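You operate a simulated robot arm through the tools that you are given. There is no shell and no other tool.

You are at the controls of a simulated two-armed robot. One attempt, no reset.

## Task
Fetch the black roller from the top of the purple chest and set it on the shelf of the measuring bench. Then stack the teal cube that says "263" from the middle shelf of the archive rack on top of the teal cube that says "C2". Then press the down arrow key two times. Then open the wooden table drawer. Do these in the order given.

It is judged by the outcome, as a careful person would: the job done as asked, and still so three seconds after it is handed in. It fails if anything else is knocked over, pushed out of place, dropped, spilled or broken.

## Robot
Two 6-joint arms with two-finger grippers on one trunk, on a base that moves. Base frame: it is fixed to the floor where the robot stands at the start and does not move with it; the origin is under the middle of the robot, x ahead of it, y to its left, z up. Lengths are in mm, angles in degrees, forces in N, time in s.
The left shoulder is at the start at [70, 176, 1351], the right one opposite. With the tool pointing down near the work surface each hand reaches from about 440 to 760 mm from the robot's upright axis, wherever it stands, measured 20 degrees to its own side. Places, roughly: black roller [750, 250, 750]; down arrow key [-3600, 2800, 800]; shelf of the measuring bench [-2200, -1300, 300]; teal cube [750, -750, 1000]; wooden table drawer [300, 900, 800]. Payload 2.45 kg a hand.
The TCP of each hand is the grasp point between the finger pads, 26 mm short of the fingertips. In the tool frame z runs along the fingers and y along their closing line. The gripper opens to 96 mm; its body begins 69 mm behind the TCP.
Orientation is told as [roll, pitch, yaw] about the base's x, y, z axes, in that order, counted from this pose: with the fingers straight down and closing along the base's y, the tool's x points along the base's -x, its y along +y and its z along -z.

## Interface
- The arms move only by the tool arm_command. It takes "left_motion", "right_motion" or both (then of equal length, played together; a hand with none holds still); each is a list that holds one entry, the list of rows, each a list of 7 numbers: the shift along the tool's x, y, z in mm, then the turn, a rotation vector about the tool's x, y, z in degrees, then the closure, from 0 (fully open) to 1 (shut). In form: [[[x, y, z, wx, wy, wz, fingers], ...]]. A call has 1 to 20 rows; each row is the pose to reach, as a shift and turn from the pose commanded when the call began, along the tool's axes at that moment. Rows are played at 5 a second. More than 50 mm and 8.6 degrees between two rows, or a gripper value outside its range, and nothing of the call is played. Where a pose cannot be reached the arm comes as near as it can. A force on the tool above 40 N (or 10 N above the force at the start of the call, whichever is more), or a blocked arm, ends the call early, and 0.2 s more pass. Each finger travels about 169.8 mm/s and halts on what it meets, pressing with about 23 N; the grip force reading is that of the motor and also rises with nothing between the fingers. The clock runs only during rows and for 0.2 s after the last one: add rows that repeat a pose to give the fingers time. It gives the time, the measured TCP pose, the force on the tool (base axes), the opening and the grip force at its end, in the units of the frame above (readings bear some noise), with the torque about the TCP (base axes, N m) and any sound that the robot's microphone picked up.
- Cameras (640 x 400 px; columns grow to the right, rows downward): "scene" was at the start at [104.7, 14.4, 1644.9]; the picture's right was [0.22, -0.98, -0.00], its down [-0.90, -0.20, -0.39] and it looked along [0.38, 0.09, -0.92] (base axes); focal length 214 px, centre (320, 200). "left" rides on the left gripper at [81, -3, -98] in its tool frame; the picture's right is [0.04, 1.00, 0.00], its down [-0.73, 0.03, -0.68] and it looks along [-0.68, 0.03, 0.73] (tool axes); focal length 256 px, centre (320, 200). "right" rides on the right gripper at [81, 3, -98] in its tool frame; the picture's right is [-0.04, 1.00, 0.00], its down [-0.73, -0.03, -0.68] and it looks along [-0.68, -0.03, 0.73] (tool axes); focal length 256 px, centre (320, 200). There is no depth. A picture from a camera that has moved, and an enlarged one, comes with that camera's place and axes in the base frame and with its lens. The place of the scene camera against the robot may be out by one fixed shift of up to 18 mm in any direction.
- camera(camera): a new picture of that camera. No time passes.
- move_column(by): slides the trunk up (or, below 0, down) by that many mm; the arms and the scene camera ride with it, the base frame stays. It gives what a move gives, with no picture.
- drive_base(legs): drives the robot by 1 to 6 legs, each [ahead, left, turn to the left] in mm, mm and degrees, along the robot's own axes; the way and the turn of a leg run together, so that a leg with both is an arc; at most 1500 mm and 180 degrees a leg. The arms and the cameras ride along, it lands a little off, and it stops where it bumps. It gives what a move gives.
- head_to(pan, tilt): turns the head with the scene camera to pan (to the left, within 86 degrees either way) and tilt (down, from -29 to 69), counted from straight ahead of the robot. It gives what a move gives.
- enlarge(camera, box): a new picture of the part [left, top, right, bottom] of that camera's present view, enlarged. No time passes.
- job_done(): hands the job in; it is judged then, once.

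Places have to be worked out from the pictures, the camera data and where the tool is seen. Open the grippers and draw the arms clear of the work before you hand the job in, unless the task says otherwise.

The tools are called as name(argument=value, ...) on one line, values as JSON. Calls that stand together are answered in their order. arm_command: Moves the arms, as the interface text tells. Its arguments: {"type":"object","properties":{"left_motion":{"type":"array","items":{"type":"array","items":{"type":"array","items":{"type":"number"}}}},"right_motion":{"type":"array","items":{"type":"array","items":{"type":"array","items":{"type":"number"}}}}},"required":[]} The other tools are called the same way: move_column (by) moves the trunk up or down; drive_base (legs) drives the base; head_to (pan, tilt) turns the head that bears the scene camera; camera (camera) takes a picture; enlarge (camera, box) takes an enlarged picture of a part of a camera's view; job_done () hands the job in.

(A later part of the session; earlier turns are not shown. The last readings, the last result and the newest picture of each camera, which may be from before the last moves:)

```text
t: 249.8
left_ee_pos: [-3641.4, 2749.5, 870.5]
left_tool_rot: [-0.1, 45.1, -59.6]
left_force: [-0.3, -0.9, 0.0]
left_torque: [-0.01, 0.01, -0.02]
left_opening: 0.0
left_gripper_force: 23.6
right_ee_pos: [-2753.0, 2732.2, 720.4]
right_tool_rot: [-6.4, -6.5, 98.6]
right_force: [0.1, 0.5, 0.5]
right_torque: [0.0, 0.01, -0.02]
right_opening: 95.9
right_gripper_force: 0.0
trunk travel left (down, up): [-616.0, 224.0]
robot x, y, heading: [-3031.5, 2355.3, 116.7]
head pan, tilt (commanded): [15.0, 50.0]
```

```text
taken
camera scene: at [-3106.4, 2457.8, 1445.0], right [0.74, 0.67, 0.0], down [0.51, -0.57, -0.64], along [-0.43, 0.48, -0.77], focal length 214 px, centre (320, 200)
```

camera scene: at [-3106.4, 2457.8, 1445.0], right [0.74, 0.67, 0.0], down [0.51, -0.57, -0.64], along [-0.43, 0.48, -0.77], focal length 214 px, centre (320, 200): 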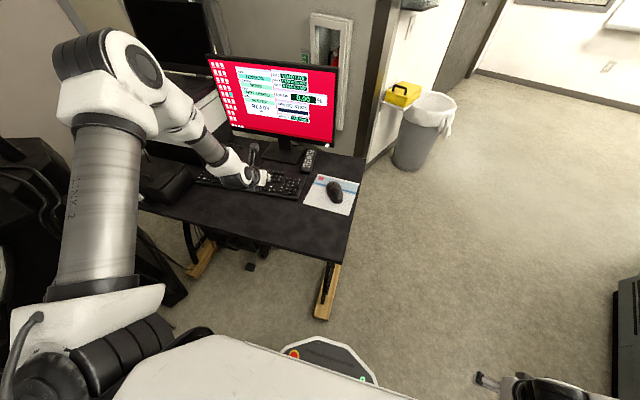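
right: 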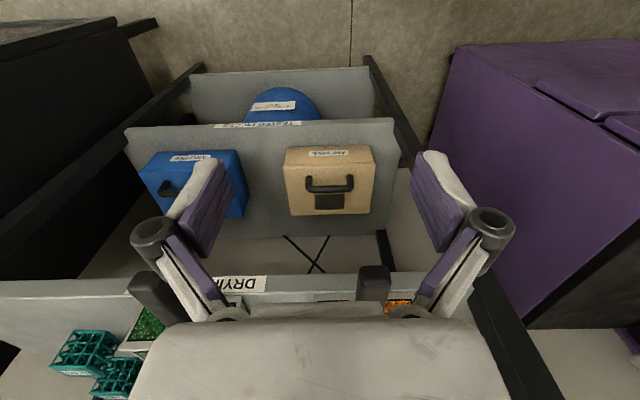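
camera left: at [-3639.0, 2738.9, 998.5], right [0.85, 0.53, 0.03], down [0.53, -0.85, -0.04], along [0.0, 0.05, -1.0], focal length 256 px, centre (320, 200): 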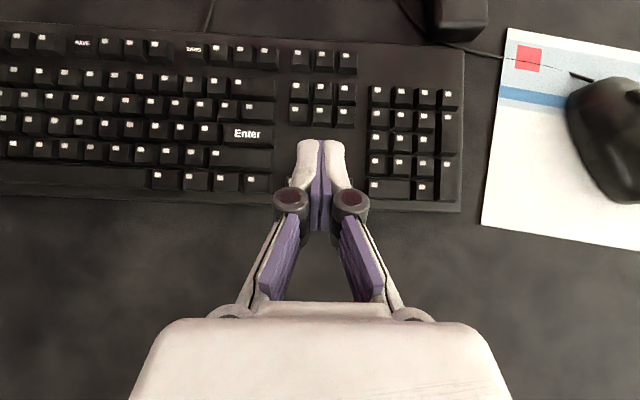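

Now the hand camera gives an upright top view of the keyboard, but the fingers hide the arrow keys. I back off 60 mm toward the robot to see them.

arm_command(left_motion=[[[-21, 0, -21, 0, 0, 0, 1], [-42, 0, -42, 0, 0, 0, 1], [-42, 0, -42, 0, 0, 0, 1]]])

camera(camera="left")

enlarge(camera="left", box=[260, 20, 400, 160])

```text
t: 250.6
left_ee_pos: [-3611.2, 2700.4, 869.9]
left_tool_rot: [0.0, 45.0, -59.6]
left_force: [-0.1, 0.1, 0.6]
left_torque: [-0.02, 0.0, -0.01]
left_opening: 0.0
left_gripper_force: 22.7
right_ee_pos: [-2753.6, 2730.4, 720.4]
right_tool_rot: [-6.5, -6.5, 98.7]
right_force: [1.0, -0.2, 0.2]
right_torque: [0.03, 0.01, 0.0]
right_opening: 95.9
right_gripper_force: 0.0
trunk travel left (down, up): [-616.0, 224.0]
robot x, y, heading: [-3031.7, 2355.6, 116.8]
head pan, tilt (commanded): [15.0, 50.0]
```

```text
taken
camera left: at [-3609.0, 2688.3, 998.3], right [0.85, 0.53, 0.03], down [0.53, -0.85, -0.04], along [0.0, 0.05, -1.0], focal length 256 px, centre (320, 200)
```

left: 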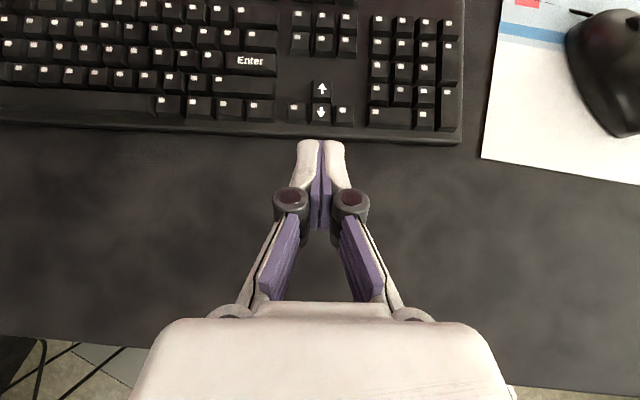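

```text
2.86 times, centred on (330, 90) of left
camera zoom: at [-3609.0, 2688.3, 998.3], right [0.85, 0.53, 0.03], down [0.53, -0.85, -0.04], along [0.0, 0.05, -1.0], focal length 731 px, centre (291, 514)
```

zoom: 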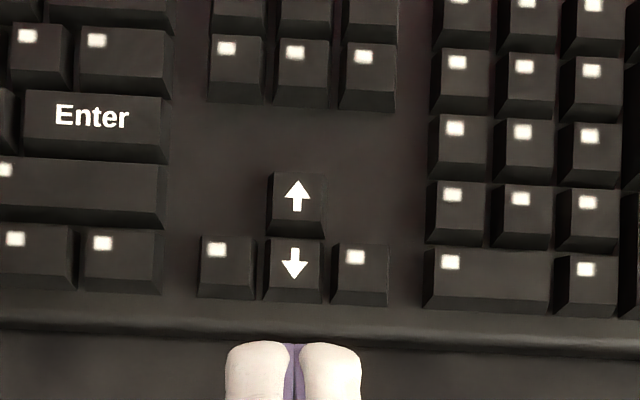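

Very clear: the down arrow is dead ahead of the fingertips, with neighbours ~11 mm away on each side. I roll the closed fingers 28° so just the left tip is lowest and move it over the key, ~35 mm above.

arm_command(left_motion=[[[7, -1, 12, -5, 0, -5, 1], [15, -2, 25, -10, 0, -10, 1], [22, -2.9, 38, -15, 0, -15, 1], [29.3, -2.9, 50.5, -19.8, 0, -19.8, 1], [29.3, -2.9, 50.5, -19.8, 0, -19.8, 1]]])

camera(camera="left")

enlarge(camera="scene", box=[200, 130, 330, 230])

```text
t: 251.8
left_ee_pos: [-3634.4, 2662.6, 900.6]
left_tool_rot: [36.9, 38.6, -34.5]
left_force: [-0.1, -0.5, -0.5]
left_torque: [-0.03, -0.01, 0.0]
left_opening: 0.0
left_gripper_force: 23.0
left hand out of reach, approached as far as the arm can: row 2, 3, 4, 5
right_ee_pos: [-2753.5, 2731.4, 720.3]
right_tool_rot: [-6.3, -6.4, 98.6]
right_force: [0.1, -0.2, -0.1]
right_torque: [0.0, 0.01, -0.06]
right_opening: 96.1
right_gripper_force: 0.0
trunk travel left (down, up): [-616.0, 224.0]
robot x, y, heading: [-3030.1, 2355.9, 116.6]
head pan, tilt (commanded): [15.0, 50.0]
```

```text
taken
camera left: at [-3682.7, 2621.9, 1011.5], right [0.73, 0.47, 0.49], down [0.54, -0.84, -0.02], along [0.41, 0.28, -0.87], focal length 256 px, centre (320, 200)
```

left: 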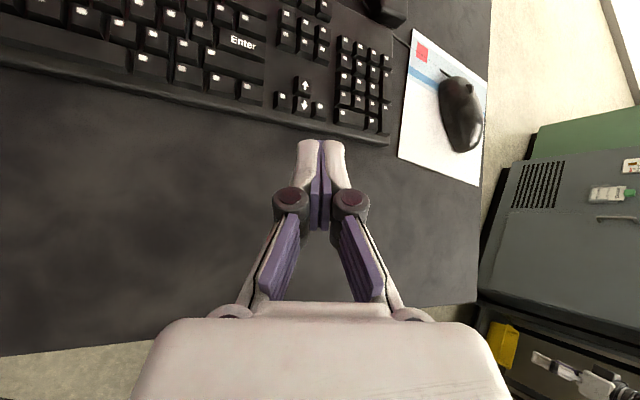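

```text
4.00 times, centred on (265, 180) of scene
camera zoom: at [-3106.2, 2459.1, 1444.9], right [0.75, 0.67, 0.0], down [0.51, -0.57, -0.64], along [-0.43, 0.48, -0.77], focal length 858 px, centre (540, 280)
```

zoom: 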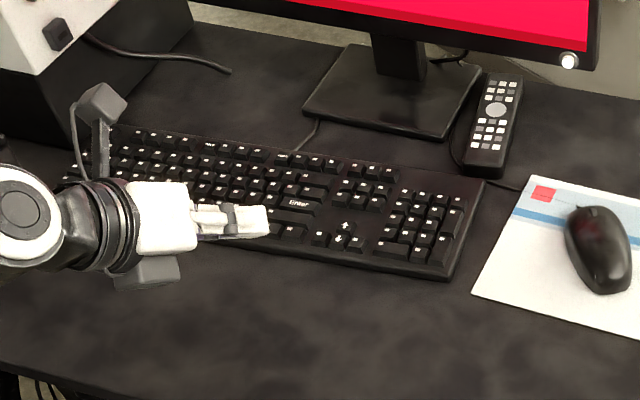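

That roll direction pulls the arm out of reach. I undo it and try rolling the other way (right fingertip lowest).

arm_command(left_motion=[[[0, 0, 0, 5, 0, 5, 1], [0, 0, 0, 10, 0, 10, 1], [0, 0, 0, 15, 0, 15, 1], [0, 0, 0, 19.8, 0, 19.8, 1], [0, 0, 0, 24.8, 0, 24.8, 1], [0, 0, 0, 29.8, 0, 29.8, 1], [0, 0, 0, 34.8, 0, 34.8, 1], [0, 0, 0, 39.6, 0, 39.6, 1], [0, 0, 0, 39.6, 0, 39.6, 1]]])

camera(camera="left")

```text
t: 253.8
left_ee_pos: [-3635.3, 2662.8, 899.2]
left_tool_rot: [-37.0, 38.6, -84.9]
left_force: [0.5, -0.3, 1.2]
left_torque: [0.0, -0.01, -0.02]
left_opening: 0.0
left_gripper_force: 23.0
right_ee_pos: [-2753.8, 2730.7, 721.7]
right_tool_rot: [-6.4, -6.5, 98.6]
right_force: [-0.5, -0.1, 0.3]
right_torque: [0.03, 0.0, -0.02]
right_opening: 96.1
right_gripper_force: 0.1
trunk travel left (down, up): [-616.0, 224.0]
robot x, y, heading: [-3029.4, 2352.3, 116.8]
head pan, tilt (commanded): [15.0, 50.0]
```

```text
taken
camera left: at [-3579.8, 2682.1, 1013.1], right [0.76, 0.48, -0.45], down [0.51, -0.86, -0.05], along [-0.4, -0.19, -0.89], focal length 256 px, centre (320, 200)
```

left: 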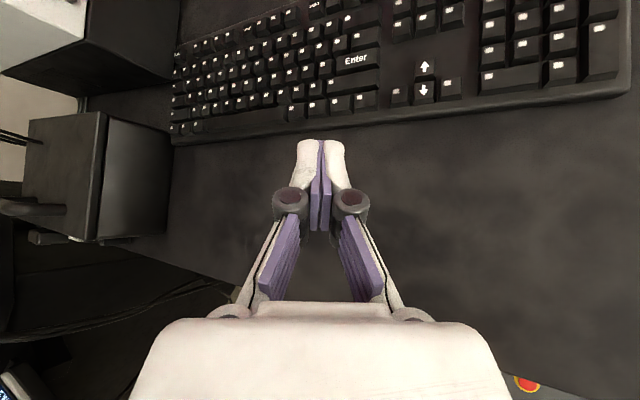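

The opposite roll is reached without trouble, and the key position checks out at [-3645, 2759, ~793]. I move the right fingertip above the key, stopping ~30 mm over it.

arm_command(left_motion=[[[23, 13, 13, 0, 0, 0, 1], [46, 26, 26, 0, 0, 0, 1], [68.9, 39.1, 39.5, 0, 0, 0, 1], [53, 51, 55, 0, 0, 0, 1], [38.3, 62.1, 70.1, 0, 0, 0, 1], [38.3, 62.1, 70.1, 0, 0, 0, 1]]])

camera(camera="left")

enlarge(camera="scene", box=[200, 130, 330, 230])

```text
t: 255.2
left_ee_pos: [-3635.5, 2752.9, 850.6]
left_tool_rot: [-37.0, 38.5, -84.8]
left_force: [0.3, 0.0, 0.6]
left_torque: [0.02, -0.03, 0.01]
left_opening: 0.0
left_gripper_force: 23.1
right_ee_pos: [-2751.9, 2730.7, 719.9]
right_tool_rot: [-6.5, -6.5, 98.6]
right_force: [-0.1, -0.6, -0.4]
right_torque: [-0.01, -0.03, 0.01]
right_opening: 95.9
right_gripper_force: 0.1
trunk travel left (down, up): [-616.0, 224.0]
robot x, y, heading: [-3033.0, 2351.6, 116.8]
head pan, tilt (commanded): [15.0, 50.0]
```

```text
taken
camera left: at [-3580.1, 2771.0, 964.6], right [0.76, 0.48, -0.44], down [0.51, -0.86, -0.05], along [-0.4, -0.19, -0.89], focal length 256 px, centre (320, 200)
```

left: 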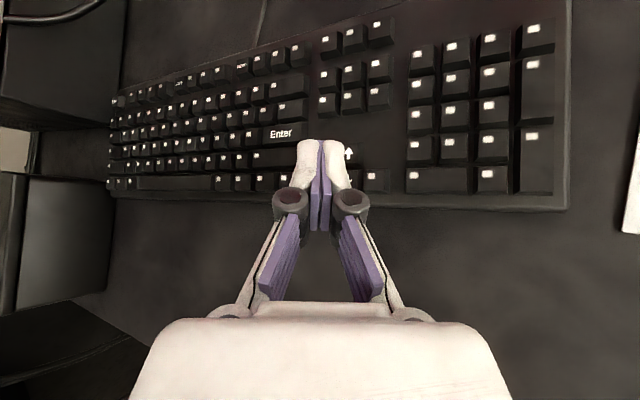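

```text
4.00 times, centred on (265, 180) of scene
camera zoom: at [-3106.3, 2457.9, 1445.0], right [0.75, 0.67, 0.0], down [0.51, -0.57, -0.64], along [-0.43, 0.48, -0.77], focal length 858 px, centre (540, 280)
```

zoom: 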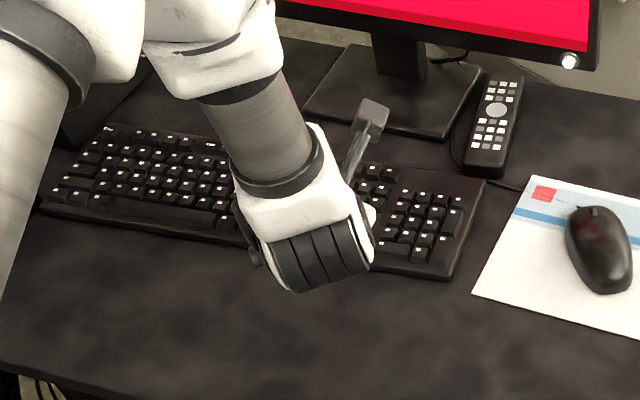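

The fingertip should now be right above the key. I make a 1-2 mm centring correction and descend 25 mm, to about 5 mm above the key.

arm_command(left_motion=[[[-7, 4, 5.5, 0, 0, 0, 1], [-12, 7.5, 10, 0, 0, 0, 1], [-17, 10.8, 14.9, 0, 0, 0, 1], [-17, 10.8, 14.9, 0, 0, 0, 1]]])

enlarge(camera="left", box=[240, 80, 440, 240])

enlarge(camera="scene", box=[220, 60, 350, 150])

```text
t: 256.2
left_ee_pos: [-3635.6, 2750.7, 825.8]
left_tool_rot: [-37.0, 38.7, -84.7]
left_force: [0.4, 0.9, -0.3]
left_torque: [0.03, -0.03, 0.01]
left_opening: 0.0
left_gripper_force: 22.9
right_ee_pos: [-2752.2, 2730.7, 720.2]
right_tool_rot: [-6.5, -6.4, 98.6]
right_force: [0.3, 0.2, -0.1]
right_torque: [-0.02, -0.01, -0.01]
right_opening: 96.1
right_gripper_force: 0.1
trunk travel left (down, up): [-616.0, 224.0]
robot x, y, heading: [-3030.2, 2353.5, 116.9]
head pan, tilt (commanded): [15.0, 50.0]
```

```text
2.50 times, centred on (340, 160) of left
camera zoom: at [-3580.2, 2769.0, 939.2], right [0.76, 0.48, -0.44], down [0.51, -0.86, -0.05], along [-0.4, -0.19, -0.89], focal length 640 px, centre (270, 300)
```

zoom: 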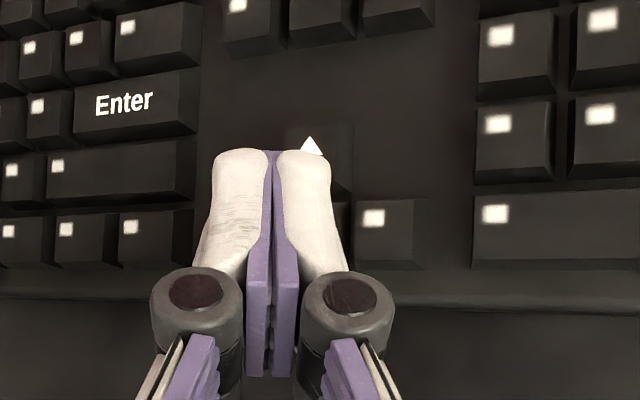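

```text
4.44 times, centred on (285, 105) of scene
camera zoom: at [-3106.7, 2458.0, 1444.9], right [0.74, 0.67, 0.0], down [0.51, -0.57, -0.64], along [-0.43, 0.48, -0.77], focal length 953 px, centre (476, 622)
```

zoom: 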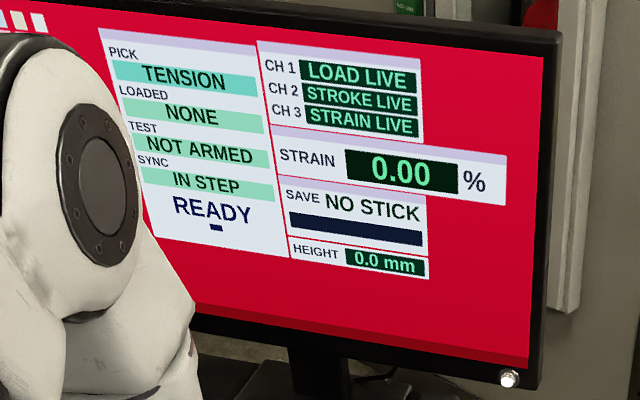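

The geometry agrees: the right fingertip's lowest corner projects onto the down arrow. I note the screen's state (PICK: TENSION, HEIGHT 0.0 mm) and step down 4 mm, then further in small steps while reading the force.

arm_command(left_motion=[[[-1.25, 0.94, 1.25, 0, 0, 0, 1], [-2.5, 1.88, 2.5, 0, 0, 0, 1], [-2.5, 1.88, 2.5, 0, 0, 0, 1]]])

arm_command(left_motion=[[[-0.62, 0.47, 0.62, 0, 0, 0, 1], [-1.25, 0.94, 1.25, 0, 0, 0, 1], [-1.25, 0.94, 1.25, 0, 0, 0, 1]]])

```text
t: 257.0
left_ee_pos: [-3635.1, 2750.3, 819.8]
left_tool_rot: [-37.0, 38.5, -84.7]
left_force: [-0.7, -0.6, 0.8]
left_torque: [0.0, 0.02, -0.01]
left_opening: 0.0
left_gripper_force: 23.4
right_ee_pos: [-2752.4, 2731.0, 721.3]
right_tool_rot: [-6.4, -6.5, 98.6]
right_force: [1.3, 0.0, -0.5]
right_torque: [0.02, 0.03, -0.04]
right_opening: 95.8
right_gripper_force: 0.2
trunk travel left (down, up): [-616.0, 224.0]
robot x, y, heading: [-3030.6, 2358.0, 116.6]
head pan, tilt (commanded): [15.0, 50.0]
heard: click
```

```text
t: 257.8
left_ee_pos: [-3635.5, 2750.1, 818.8]
left_tool_rot: [-37.0, 38.6, -84.8]
left_force: [0.3, 0.1, 2.4]
left_torque: [0.04, 0.04, -0.01]
left_opening: 0.0
left_gripper_force: 22.9
right_ee_pos: [-2752.5, 2730.5, 720.6]
right_tool_rot: [-6.5, -6.5, 98.6]
right_force: [-1.1, 0.4, -0.1]
right_torque: [-0.03, -0.01, -0.03]
right_opening: 96.2
right_gripper_force: 0.0
trunk travel left (down, up): [-616.0, 224.0]
robot x, y, heading: [-3028.8, 2353.3, 116.7]
head pan, tilt (commanded): [15.0, 50.0]
```

A click was heard: the first press registered. I check the screen for its effect before releasing.

enlarge(camera="scene", box=[220, 60, 350, 150])

enlarge(camera="left", box=[240, 80, 440, 240])

```text
4.44 times, centred on (285, 105) of scene
camera zoom: at [-3106.4, 2457.9, 1445.0], right [0.74, 0.67, 0.0], down [0.51, -0.57, -0.64], along [-0.43, 0.48, -0.77], focal length 953 px, centre (476, 622)
```

zoom: 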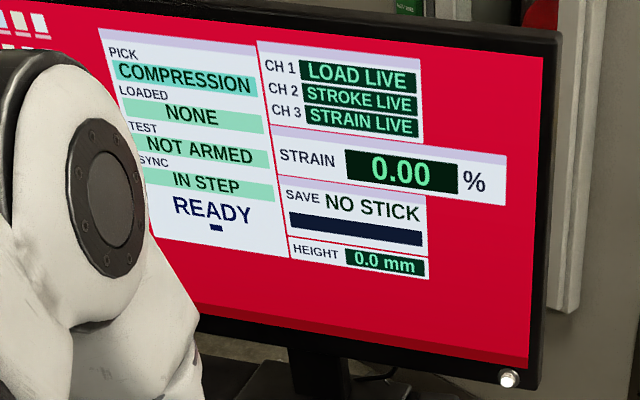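

```text
2.50 times, centred on (340, 160) of left
camera zoom: at [-3580.4, 2769.3, 933.4], right [0.76, 0.48, -0.44], down [0.51, -0.86, -0.05], along [-0.4, -0.19, -0.89], focal length 640 px, centre (270, 300)
```

zoom: 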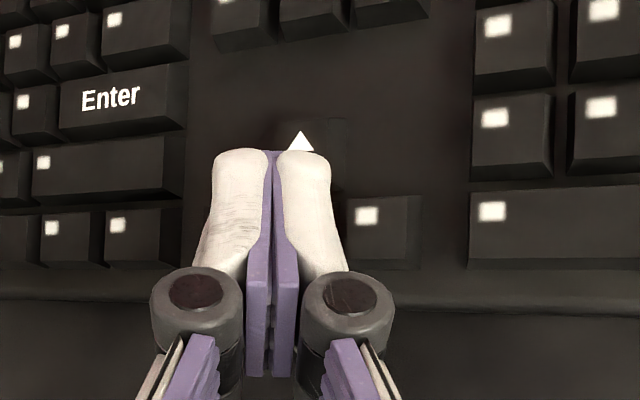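

PICK went from TENSION to COMPRESSION: exactly one step. I raise the fingertip 8 mm to release the key fully.

arm_command(left_motion=[[[2, -1.5, -2, 0, 0, 0, 1], [5, -3.75, -5, 0, 0, 0, 1], [5, -3.75, -5, 0, 0, 0, 1]]])

enlarge(camera="scene", box=[220, 60, 350, 150])

```text
t: 258.6
left_ee_pos: [-3635.5, 2750.5, 827.1]
left_tool_rot: [-36.9, 38.7, -84.7]
left_force: [0.6, 0.5, 0.1]
left_torque: [-0.03, -0.01, 0.01]
left_opening: 0.0
left_gripper_force: 23.1
right_ee_pos: [-2752.5, 2730.0, 721.7]
right_tool_rot: [-6.5, -6.5, 98.6]
right_force: [0.1, 0.2, -0.6]
right_torque: [0.02, -0.01, 0.0]
right_opening: 96.0
right_gripper_force: 0.0
trunk travel left (down, up): [-616.0, 224.0]
robot x, y, heading: [-3027.8, 2354.5, 117.0]
head pan, tilt (commanded): [15.0, 50.0]
```

```text
4.44 times, centred on (285, 105) of scene
camera zoom: at [-3106.9, 2458.3, 1444.9], right [0.74, 0.67, 0.0], down [0.51, -0.57, -0.64], along [-0.43, 0.48, -0.77], focal length 953 px, centre (476, 622)
```

zoom: 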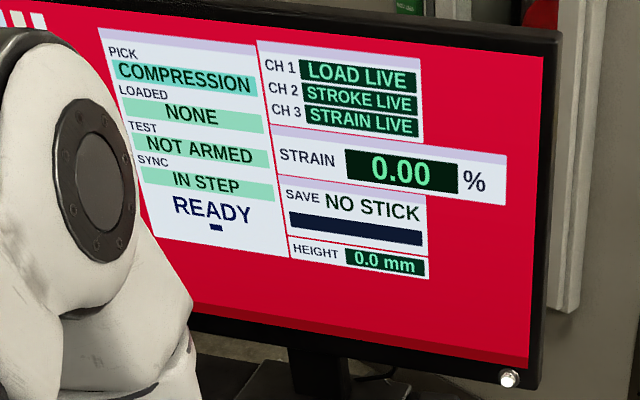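

Still COMPRESSION with the key released. I press down a second time by the same 8 mm in one steady stroke.

arm_command(left_motion=[[[-2, 1.5, 2, 0, 0, 0, 1], [-4, 3, 4, 0, 0, 0, 1], [-5, 3.75, 5, 0, 0, 0, 1], [-5, 3.75, 5, 0, 0, 0, 1]]])

enlarge(camera="scene", box=[220, 60, 350, 150])

```text
t: 259.6
left_ee_pos: [-3634.4, 2750.2, 818.9]
left_tool_rot: [-37.0, 38.6, -84.9]
left_force: [0.2, 0.8, 2.9]
left_torque: [0.04, -0.01, 0.0]
left_opening: 0.4
left_gripper_force: 23.2
right_ee_pos: [-2752.6, 2730.3, 721.0]
right_tool_rot: [-6.5, -6.5, 98.6]
right_force: [0.4, 0.1, -0.6]
right_torque: [-0.03, 0.0, -0.01]
right_opening: 96.1
right_gripper_force: 0.0
trunk travel left (down, up): [-616.0, 224.0]
robot x, y, heading: [-3032.2, 2350.3, 116.9]
head pan, tilt (commanded): [15.0, 50.0]
heard: click
```

```text
4.44 times, centred on (285, 105) of scene
camera zoom: at [-3106.5, 2458.0, 1445.0], right [0.74, 0.67, 0.0], down [0.51, -0.57, -0.64], along [-0.43, 0.48, -0.77], focal length 953 px, centre (476, 622)
```

zoom: 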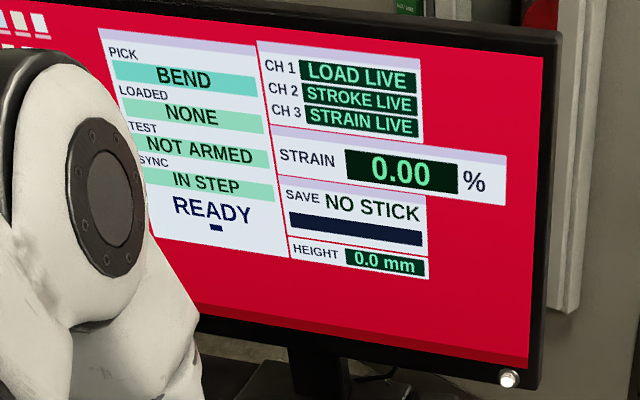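

A second click, and PICK now reads BEND: two presses done. I lift the hand straight up 60 mm, well clear of the keys.

arm_command(left_motion=[[[5, -3.75, -5, 0, 0, 0, 1], [15, -11, -15, 0, 0, 0, 1], [27, -20, -27, 0, 0, 0, 1], [44, -32.8, -44, 0, 0, 0, 1], [56, -42, -56, 0, 0, 0, 1], [56, -42, -56, 0, 0, 0, 1]]])

camera(camera="left")

camera(camera="scene")

```text
t: 261.0
left_ee_pos: [-3635.3, 2751.3, 909.6]
left_tool_rot: [-36.9, 38.6, -84.8]
left_force: [-0.1, 0.7, 0.5]
left_torque: [-0.03, 0.02, -0.02]
left_opening: 0.1
left_gripper_force: 23.2
right_ee_pos: [-2752.4, 2731.7, 720.2]
right_tool_rot: [-6.5, -6.4, 98.6]
right_force: [0.2, -0.1, -0.2]
right_torque: [-0.01, 0.01, -0.01]
right_opening: 96.3
right_gripper_force: 0.1
trunk travel left (down, up): [-616.0, 224.0]
robot x, y, heading: [-3028.6, 2354.7, 117.0]
head pan, tilt (commanded): [15.0, 50.0]
```

```text
taken
camera left: at [-3581.1, 2769.8, 1022.6], right [0.76, 0.48, -0.44], down [0.51, -0.86, -0.05], along [-0.4, -0.19, -0.89], focal length 256 px, centre (320, 200)
```

left: 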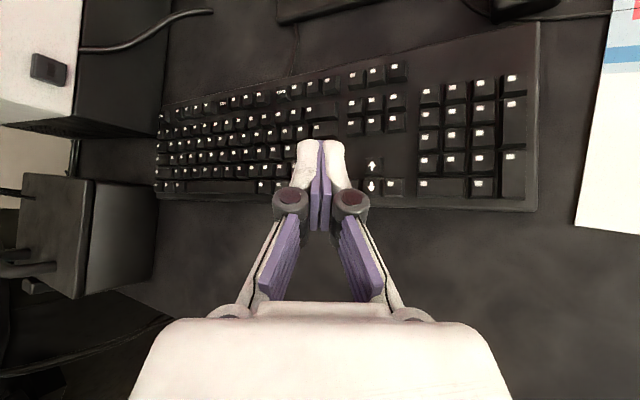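

```text
taken
camera scene: at [-3107.2, 2458.5, 1444.9], right [0.74, 0.67, 0.0], down [0.51, -0.57, -0.64], along [-0.43, 0.48, -0.77], focal length 214 px, centre (320, 200)
```

scene: 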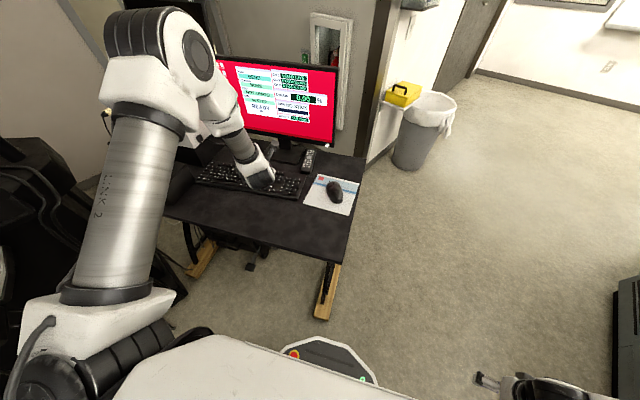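

Both presses are done. I drive straight back 450 mm from the desk before re-arranging the arm.

drive_base(legs=[[-450, 0, 0]])

arm_command(left_motion=[[[0, 0, 0, -5, 0, -5, 1], [0, 0, 0, -10, 0, -10, 1], [0, 0, 0, -15, 0, -15, 1], [0, 0, 0, -19.8, 0, -19.8, 0.8], [0, 0, 0, -19.8, 0, -19.8, 0.66]]])

head_to(pan=0, tilt=30)

camera(camera="scene")

```text
t: 263.7
left_ee_pos: [-3432.4, 2348.0, 908.7]
left_tool_rot: [-37.0, 38.6, -84.7]
left_force: [0.5, -0.6, 0.4]
left_torque: [0.03, -0.03, -0.04]
left_opening: 0.0
left_gripper_force: 22.4
right_ee_pos: [-2549.5, 2329.3, 721.8]
right_tool_rot: [-6.5, -6.4, 98.8]
right_force: [-0.2, -0.3, 0.3]
right_torque: [0.0, 0.03, -0.06]
right_opening: 96.1
right_gripper_force: 0.0
trunk travel left (down, up): [-616.0, 224.0]
robot x, y, heading: [-2829.6, 1952.0, 116.7]
head pan, tilt (commanded): [15.0, 50.0]
```

```text
t: 264.9
left_ee_pos: [-3432.5, 2348.2, 908.7]
left_tool_rot: [-0.1, 45.0, -59.4]
left_force: [-0.2, -0.3, 0.9]
left_torque: [-0.04, 0.01, 0.01]
left_opening: 32.6
left_gripper_force: 0.1
right_ee_pos: [-2549.5, 2328.7, 721.5]
right_tool_rot: [-6.3, -6.4, 98.7]
right_force: [0.3, 0.4, 0.0]
right_torque: [0.01, 0.05, 0.0]
right_opening: 95.9
right_gripper_force: 0.1
trunk travel left (down, up): [-616.0, 224.0]
robot x, y, heading: [-2827.6, 1953.3, 117.0]
head pan, tilt (commanded): [15.0, 50.0]
```

```text
t: 265.7
left_ee_pos: [-3432.2, 2348.5, 907.7]
left_tool_rot: [0.0, 45.0, -59.6]
left_force: [0.1, 0.3, -0.3]
left_torque: [-0.03, -0.03, 0.0]
left_opening: 32.6
left_gripper_force: 0.0
right_ee_pos: [-2550.5, 2329.0, 720.9]
right_tool_rot: [-6.4, -6.6, 98.7]
right_force: [0.2, 0.1, 0.8]
right_torque: [-0.01, 0.01, -0.03]
right_opening: 96.0
right_gripper_force: 0.1
trunk travel left (down, up): [-616.0, 224.0]
robot x, y, heading: [-2828.0, 1951.1, 117.0]
head pan, tilt (commanded): [0.0, 30.0]
```

```text
taken
camera scene: at [-2892.9, 2079.3, 1474.4], right [0.89, 0.45, 0.0], down [0.23, -0.45, -0.87], along [-0.39, 0.77, -0.5], focal length 214 px, centre (320, 200)
```

scene: 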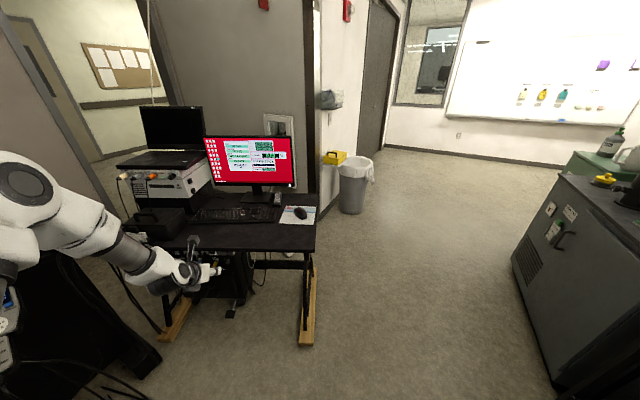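

The keyboard task is complete. I now travel back along the known route toward the wooden table: turn to heading 90, back down the aisle, turn to face +x and return to the starting area.

drive_base(legs=[[0, 0, -27], [-1120, 0, 0], [-1110, 0, 0], [0, 0, -90]])

head_to(pan=0, tilt=25)

camera(camera="scene")

```text
t: 282.0
left_ee_pos: [-2179.4, 82.7, 909.3]
left_tool_rot: [0.0, 45.0, -176.1]
left_force: [-0.9, 0.3, 0.2]
left_torque: [0.0, -0.03, 0.02]
left_opening: 32.5
left_gripper_force: 0.1
right_ee_pos: [-2593.5, -698.0, 720.8]
right_tool_rot: [-6.5, -6.4, -17.8]
right_force: [-0.2, -0.5, -0.5]
right_torque: [-0.01, -0.01, 0.01]
right_opening: 95.8
right_gripper_force: 0.0
trunk travel left (down, up): [-616.0, 224.0]
robot x, y, heading: [-2804.3, -285.1, 0.1]
head pan, tilt (commanded): [0.0, 30.0]
```

```text
t: 282.6
left_ee_pos: [-2181.8, 82.1, 908.4]
left_tool_rot: [0.1, 45.0, -176.1]
left_force: [-0.9, 0.0, 0.0]
left_torque: [-0.01, 0.01, -0.01]
left_opening: 32.5
left_gripper_force: 0.1
right_ee_pos: [-2593.0, -698.0, 720.1]
right_tool_rot: [-6.5, -6.5, -18.0]
right_force: [0.0, 0.0, 0.0]
right_torque: [-0.03, -0.05, -0.02]
right_opening: 95.7
right_gripper_force: 0.1
trunk travel left (down, up): [-616.0, 224.0]
robot x, y, heading: [-2804.1, -280.9, 0.3]
head pan, tilt (commanded): [0.0, 25.0]
```

```text
taken
camera scene: at [-2666.7, -279.3, 1482.4], right [0.01, -1.0, 0.0], down [-0.42, 0.0, -0.91], along [0.91, 0.01, -0.42], focal length 214 px, centre (320, 200)
```

scene: 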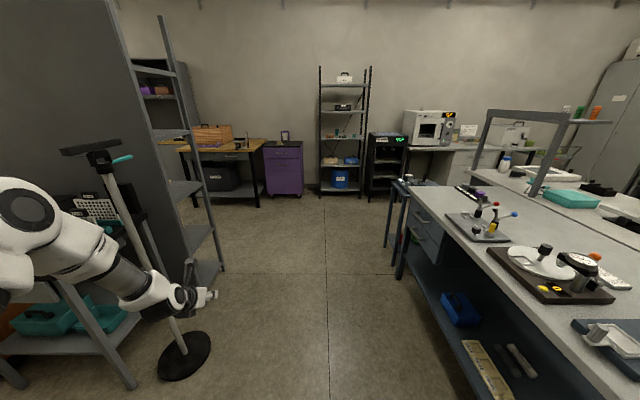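

The way ahead is clear with the floor stand well to the left. I drive ahead about 2.1 m to x≈-690.

drive_base(legs=[[1060, 0, 0], [1060, 0, 0]])

head_to(pan=45, tilt=25)

camera(camera="scene")

enlarge(camera="scene", box=[220, 130, 440, 290])

```text
t: 293.0
left_ee_pos: [-82.1, 79.0, 908.2]
left_tool_rot: [0.0, 45.0, -176.7]
left_force: [-0.4, -0.3, 0.5]
left_torque: [-0.02, 0.0, -0.02]
left_opening: 32.5
left_gripper_force: 0.1
right_ee_pos: [-500.6, -697.4, 721.2]
right_tool_rot: [-6.5, -6.5, -18.5]
right_force: [0.3, 0.5, 0.2]
right_torque: [0.0, -0.03, 0.0]
right_opening: 96.1
right_gripper_force: 0.1
trunk travel left (down, up): [-616.0, 224.0]
robot x, y, heading: [-710.0, -277.2, -0.3]
head pan, tilt (commanded): [0.0, 25.0]
```

```text
t: 294.2
left_ee_pos: [-81.3, 78.8, 908.0]
left_tool_rot: [0.0, 45.0, -176.6]
left_force: [-0.3, 0.1, -0.1]
left_torque: [-0.01, -0.04, 0.01]
left_opening: 32.5
left_gripper_force: 0.1
right_ee_pos: [-501.3, -697.9, 720.7]
right_tool_rot: [-6.5, -6.5, -18.5]
right_force: [0.7, -1.0, 0.3]
right_torque: [0.01, 0.01, -0.02]
right_opening: 96.0
right_gripper_force: 0.1
trunk travel left (down, up): [-616.0, 224.0]
robot x, y, heading: [-708.2, -281.5, -0.2]
head pan, tilt (commanded): [45.0, 25.0]
```

```text
taken
camera scene: at [-596.8, -212.7, 1482.4], right [0.7, -0.71, 0.0], down [-0.3, -0.3, -0.91], along [0.64, 0.64, -0.42], focal length 214 px, centre (320, 200)
```

scene: 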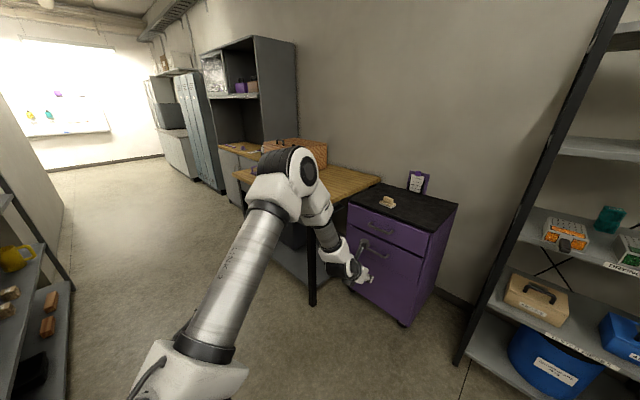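

```text
2.50 times, centred on (330, 210) of scene
camera zoom: at [-596.8, -212.7, 1482.4], right [0.7, -0.71, 0.0], down [-0.3, -0.3, -0.91], along [0.64, 0.64, -0.42], focal length 536 px, centre (295, 175)
```

zoom: 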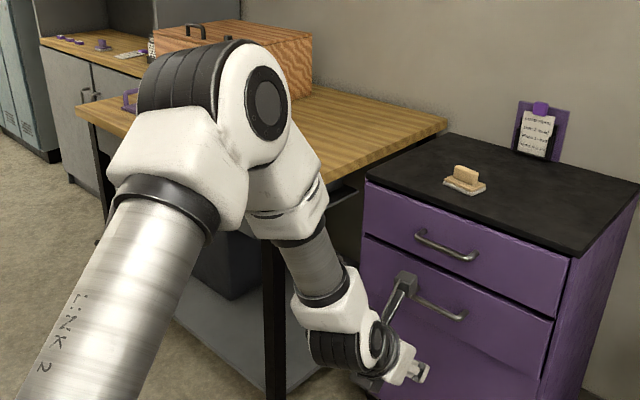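

My arm hides the drawer. I strafe left along the aisle to stand before the wooden table and look again.

drive_base(legs=[[110, 0, 0], [0, 1150, 0]])

head_to(pan=-5, tilt=30)

camera(camera="scene")

```text
t: 300.8
left_ee_pos: [28.1, 1233.5, 909.1]
left_tool_rot: [0.0, 45.0, -176.2]
left_force: [1.1, -0.2, 1.2]
left_torque: [0.0, -0.01, 0.01]
left_opening: 32.4
left_gripper_force: 0.1
right_ee_pos: [-388.0, 454.5, 721.9]
right_tool_rot: [-6.4, -6.5, -18.1]
right_force: [0.6, 0.6, -0.5]
right_torque: [-0.04, -0.01, -0.03]
right_opening: 96.0
right_gripper_force: 0.1
trunk travel left (down, up): [-616.0, 224.0]
robot x, y, heading: [-599.4, 873.0, 0.2]
head pan, tilt (commanded): [45.0, 25.0]
```

```text
t: 302.0
left_ee_pos: [26.8, 1233.9, 909.0]
left_tool_rot: [0.0, 45.1, -176.2]
left_force: [0.5, 0.1, 0.9]
left_torque: [-0.01, 0.01, -0.01]
left_opening: 32.4
left_gripper_force: 0.0
right_ee_pos: [-388.0, 453.8, 721.9]
right_tool_rot: [-6.5, -6.5, -18.1]
right_force: [0.3, 0.3, -0.2]
right_torque: [0.01, 0.02, -0.01]
right_opening: 95.8
right_gripper_force: 0.1
trunk travel left (down, up): [-616.0, 224.0]
robot x, y, heading: [-603.1, 873.2, 0.5]
head pan, tilt (commanded): [-5.0, 30.0]
```

```text
taken
camera scene: at [-461.8, 865.9, 1474.4], right [-0.08, -1.0, 0.0], down [-0.5, 0.04, -0.87], along [0.86, -0.07, -0.5], focal length 214 px, centre (320, 200)
```

scene: 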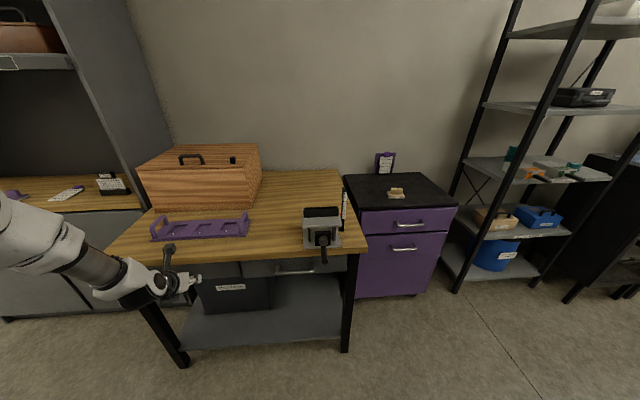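

enlarge(camera="scene", box=[180, 190, 380, 330])

enlarge(camera="scene", box=[230, 220, 360, 300])

```text
2.86 times, centred on (280, 260) of scene
camera zoom: at [-461.8, 865.9, 1474.4], right [-0.08, -1.0, 0.0], down [-0.5, 0.04, -0.87], along [0.86, -0.07, -0.5], focal length 613 px, centre (434, 29)
```

zoom: 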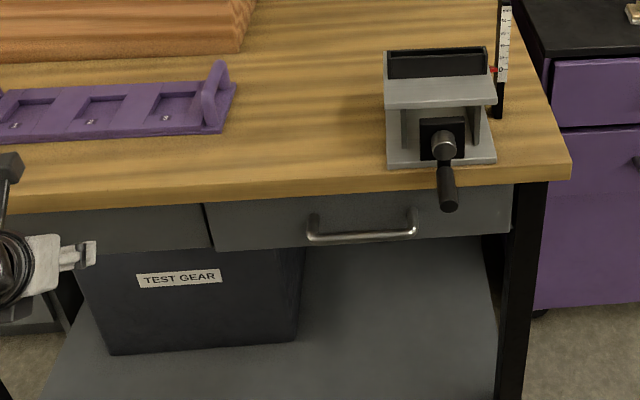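

```text
4.92 times, centred on (295, 260) of scene
camera zoom: at [-461.8, 865.9, 1474.4], right [-0.08, -1.0, 0.0], down [-0.5, 0.04, -0.87], along [0.86, -0.07, -0.5], focal length 1056 px, centre (443, -95)
```

zoom: 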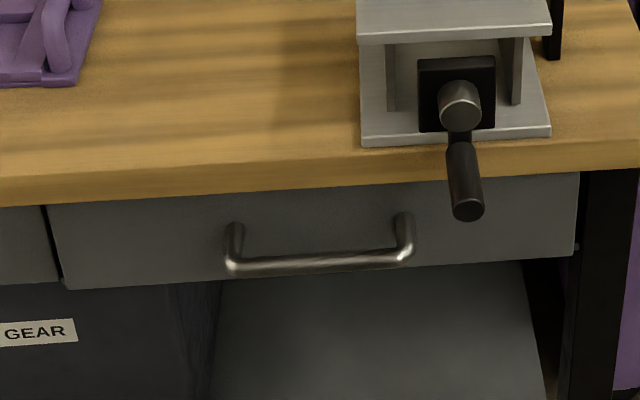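

The wooden table's drawer has a bar handle, about y≈844-1004, centred near x≈200, z≈720-735; a vise with a crank hangs at y<880, which I must avoid. I reposition so the left hand comes in front of the handle's left-middle part (y≈940) and look down with the hand camera.

drive_base(legs=[[0, -295, 0], [95, 0, 0]])

camera(camera="left")

head_to(pan=25, tilt=35)

camera(camera="scene")

```text
t: 304.7
left_ee_pos: [123.2, 938.1, 908.0]
left_tool_rot: [0.0, 44.9, -176.4]
left_force: [-0.2, -0.4, -0.7]
left_torque: [0.0, 0.02, 0.01]
left_opening: 32.7
left_gripper_force: 0.0
right_ee_pos: [-294.0, 159.9, 720.6]
right_tool_rot: [-6.5, -6.4, -18.2]
right_force: [0.2, 0.2, -1.1]
right_torque: [-0.03, 0.04, 0.01]
right_opening: 96.3
right_gripper_force: 0.0
trunk travel left (down, up): [-616.0, 224.0]
robot x, y, heading: [-504.6, 576.8, 0.0]
head pan, tilt (commanded): [-5.0, 30.0]
```

```text
taken
camera left: at [110.9, 941.0, 1035.9], right [0.09, -1.0, 0.03], down [-0.99, -0.09, -0.04], along [0.04, -0.02, -1.0], focal length 256 px, centre (320, 200)
```

left: 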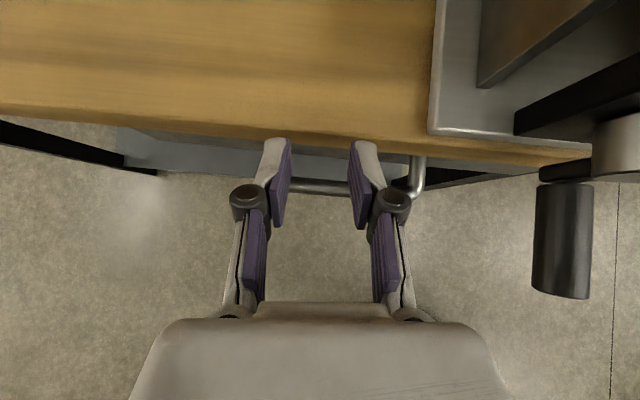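

```text
t: 305.7
left_ee_pos: [122.8, 938.0, 909.7]
left_tool_rot: [0.0, 45.0, -176.4]
left_force: [-1.0, 0.4, 0.8]
left_torque: [-0.01, 0.0, 0.0]
left_opening: 32.6
left_gripper_force: 0.1
right_ee_pos: [-294.0, 160.2, 720.7]
right_tool_rot: [-6.5, -6.6, -18.2]
right_force: [0.1, -0.1, -0.2]
right_torque: [0.01, 0.01, -0.01]
right_opening: 95.9
right_gripper_force: 0.1
trunk travel left (down, up): [-616.0, 224.0]
robot x, y, heading: [-503.8, 578.5, 0.1]
head pan, tilt (commanded): [25.0, 35.0]
```

```text
taken
camera scene: at [-377.4, 616.2, 1466.7], right [0.42, -0.91, 0.0], down [-0.52, -0.24, -0.82], along [0.74, 0.35, -0.57], focal length 214 px, centre (320, 200)
```

scene: 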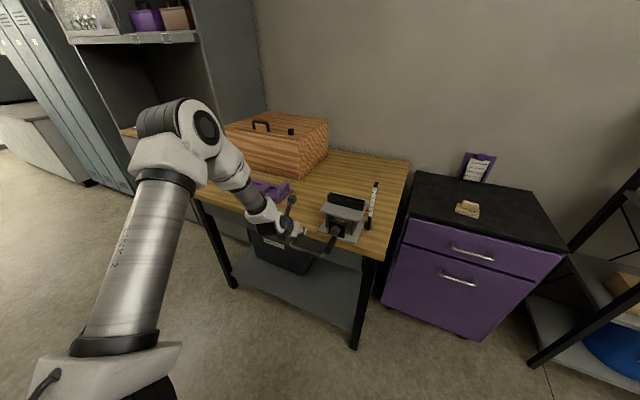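

Triangulating with both cameras puts the handle bar at x≈131, y≈842-982, z≈815, the table edge at x≈158 (top z≈880), and the crank knob at y≈803, z≈900. I back off 120 mm and re-orient the left hand: first pitch to horizontal (pointing +x).

drive_base(legs=[[-110, 0, 0]])

arm_command(left_motion=[[[0, 0, 0, 0, 7.5, 0, 0.5], [0, 0, 0, 0, 15, 0, 0.5], [0, 0, 0, 0, 22.5, 0, 0.5], [0, 0, 0, 0, 30, 0, 0.5], [0, 0, 0, 0, 37.5, 0, 0.5], [0, 0, 0, 0, 45, 0, 0.5], [0, 0, 0, 0, 45, 0, 0.5]]])

camera(camera="left")

camera(camera="scene")

```text
t: 306.9
left_ee_pos: [11.8, 940.4, 909.3]
left_tool_rot: [0.0, 45.0, -176.3]
left_force: [-0.4, -0.5, 0.4]
left_torque: [0.01, 0.02, -0.01]
left_opening: 32.6
left_gripper_force: 0.0
right_ee_pos: [-403.8, 160.7, 721.2]
right_tool_rot: [-6.6, -6.5, -18.0]
right_force: [0.6, -0.8, 0.1]
right_torque: [-0.02, 0.01, 0.02]
right_opening: 96.1
right_gripper_force: 0.0
trunk travel left (down, up): [-616.0, 224.0]
robot x, y, heading: [-616.0, 574.8, 0.2]
head pan, tilt (commanded): [25.0, 35.0]
```

```text
t: 308.5
left_ee_pos: [11.5, 939.3, 908.1]
left_tool_rot: [172.2, 89.9, -4.0]
left_force: [0.1, 0.2, -0.1]
left_torque: [0.01, 0.0, 0.0]
left_opening: 48.2
left_gripper_force: 0.0
right_ee_pos: [-404.5, 158.9, 722.1]
right_tool_rot: [-6.5, -6.5, -18.2]
right_force: [-0.5, -1.2, 0.2]
right_torque: [0.02, 0.02, 0.0]
right_opening: 96.2
right_gripper_force: 0.0
trunk travel left (down, up): [-616.0, 224.0]
robot x, y, heading: [-613.3, 577.8, -0.0]
head pan, tilt (commanded): [25.0, 35.0]
```

```text
taken
camera left: at [-87.6, 936.4, 990.9], right [0.06, -1.0, 0.04], down [-0.67, -0.07, -0.73], along [0.74, 0.02, -0.68], focal length 256 px, centre (320, 200)
```

left: 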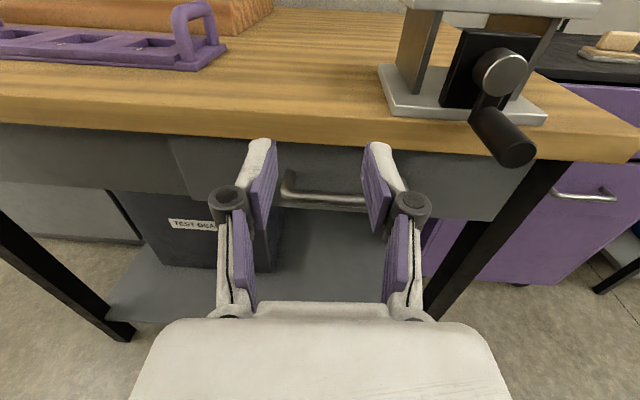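

```text
taken
camera scene: at [-488.6, 616.2, 1466.7], right [0.42, -0.91, 0.0], down [-0.52, -0.24, -0.82], along [0.74, 0.35, -0.57], focal length 214 px, centre (320, 200)
```

scene: 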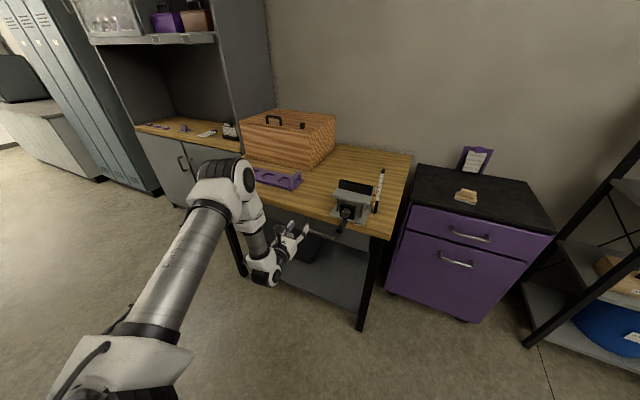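

The horizontal pose works and the view is upright: bar at x≈132, z≈797, y≈845-977. Now I roll the hand -90° about its axis so the fingers close vertically, with the camera to the left (away from the crank).

arm_command(left_motion=[[[0, 0, 0, 0, 0, -8.2, 0.5], [0, 0, 0, 0, 0, -16.4, 0.5], [0, 0, 0, 0, 0, -24.6, 0.5], [0, 0, 0, 0, 0, -32.8, 0.5], [0, 0, 0, 0, 0, -41, 0.5], [0, 0, 0, 0, 0, -49.2, 0.5], [0, 0, 0, 0, 0, -57.4, 0.5], [0, 0, 0, 0, 0, -65.6, 0.5], [0, 0, 0, 0, 0, -73.8, 0.5], [0, 0, 0, 0, 0, -82, 0.5], [0, 0, 0, 0, 0, -90, 0.5], [0, 0, 0, 0, 0, -90, 0.5]]])

camera(camera="left")

camera(camera="scene")

```text
t: 311.1
left_ee_pos: [-73.1, 963.6, 890.4]
left_tool_rot: [89.9, -0.3, -86.4]
left_force: [-0.8, -0.5, -0.1]
left_torque: [0.0, -0.03, -0.03]
left_opening: 48.2
left_gripper_force: 0.1
left hand out of reach, approached as far as the arm can: row 1, 2, 3, 4, 5, 6, 7, 8, 9, 10, 11, 12
right_ee_pos: [-404.8, 160.5, 721.1]
right_tool_rot: [-6.5, -6.5, -18.1]
right_force: [0.1, 1.4, 0.1]
right_torque: [-0.04, 0.0, -0.03]
right_opening: 95.9
right_gripper_force: 0.1
trunk travel left (down, up): [-616.0, 224.0]
robot x, y, heading: [-616.6, 577.0, 0.1]
head pan, tilt (commanded): [25.0, 35.0]
```

```text
taken
camera left: at [-176.9, 1038.6, 887.6], right [0.0, 0.04, 1.0], down [-0.63, -0.78, 0.03], along [0.78, -0.63, 0.03], focal length 256 px, centre (320, 200)
```

left: 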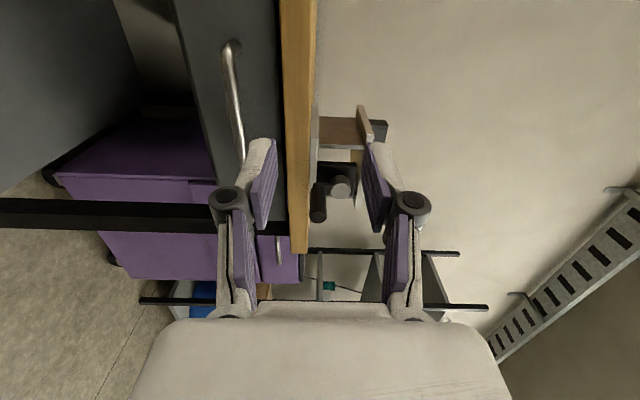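

```text
taken
camera scene: at [-487.7, 618.0, 1466.6], right [0.42, -0.91, 0.0], down [-0.52, -0.24, -0.82], along [0.74, 0.35, -0.57], focal length 214 px, centre (320, 200)
```

scene: 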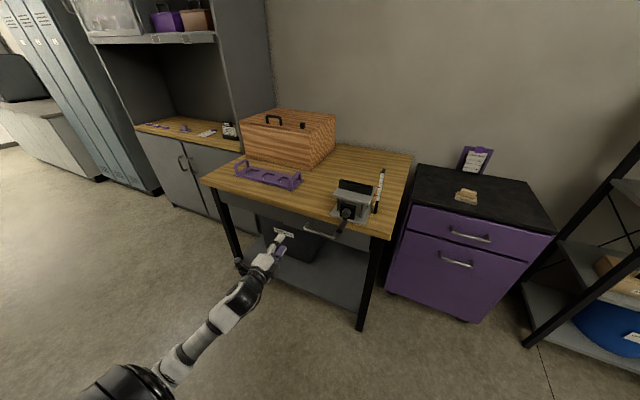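

The orientation is right (fingers vertical), though the arm pulled back to x≈-73. Instead of stretching the arm I'll position with the trunk and base: lower the trunk 92 mm to the bar's height, shift right 48 mm and move 130 mm ahead.

move_column(by=-92)

drive_base(legs=[[0, -45, 0], [130, 0, 0]])

camera(camera="left")

camera(camera="scene")

```text
t: 312.4
left_ee_pos: [-74.8, 963.0, 800.8]
left_tool_rot: [89.9, 0.1, -86.3]
left_force: [0.0, -0.1, -0.5]
left_torque: [0.01, 0.03, 0.0]
left_opening: 47.7
left_gripper_force: 0.0
right_ee_pos: [-403.4, 159.5, 629.2]
right_tool_rot: [-6.4, -6.5, -18.1]
right_force: [0.0, -0.5, -0.1]
right_torque: [0.01, -0.06, 0.01]
right_opening: 95.9
right_gripper_force: 0.0
trunk travel left (down, up): [-524.0, 316.0]
robot x, y, heading: [-614.2, 576.2, 0.2]
head pan, tilt (commanded): [25.0, 35.0]
```

```text
t: 314.1
left_ee_pos: [56.3, 917.8, 797.0]
left_tool_rot: [90.0, 0.0, -86.4]
left_force: [0.6, -0.1, -0.2]
left_torque: [-0.02, -0.02, 0.0]
left_opening: 47.8
left_gripper_force: 0.0
right_ee_pos: [-273.7, 115.3, 629.0]
right_tool_rot: [-6.5, -6.4, -18.1]
right_force: [-0.2, -0.5, -0.3]
right_torque: [0.01, 0.02, 0.02]
right_opening: 96.2
right_gripper_force: 0.0
trunk travel left (down, up): [-524.0, 316.0]
robot x, y, heading: [-484.7, 532.1, 0.4]
head pan, tilt (commanded): [25.0, 35.0]
```

```text
taken
camera left: at [-47.3, 994.0, 795.7], right [0.0, 0.04, 1.0], down [-0.63, -0.78, 0.03], along [0.78, -0.63, 0.03], focal length 256 px, centre (320, 200)
```

left: 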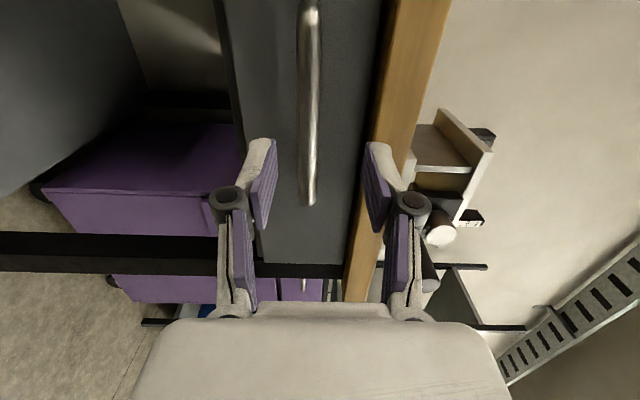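

```text
taken
camera scene: at [-356.5, 572.0, 1374.5], right [0.43, -0.91, 0.0], down [-0.52, -0.24, -0.82], along [0.74, 0.35, -0.57], focal length 214 px, centre (320, 200)
```

scene: 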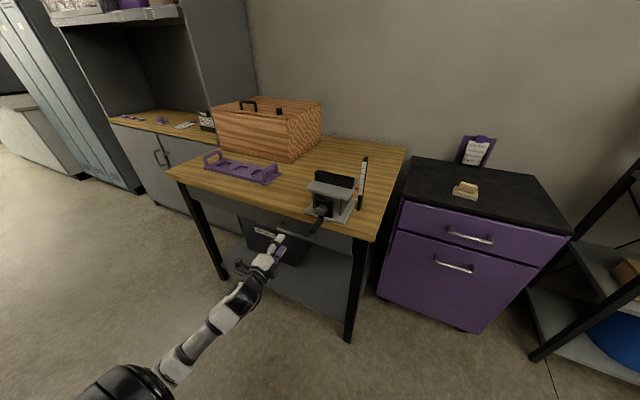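

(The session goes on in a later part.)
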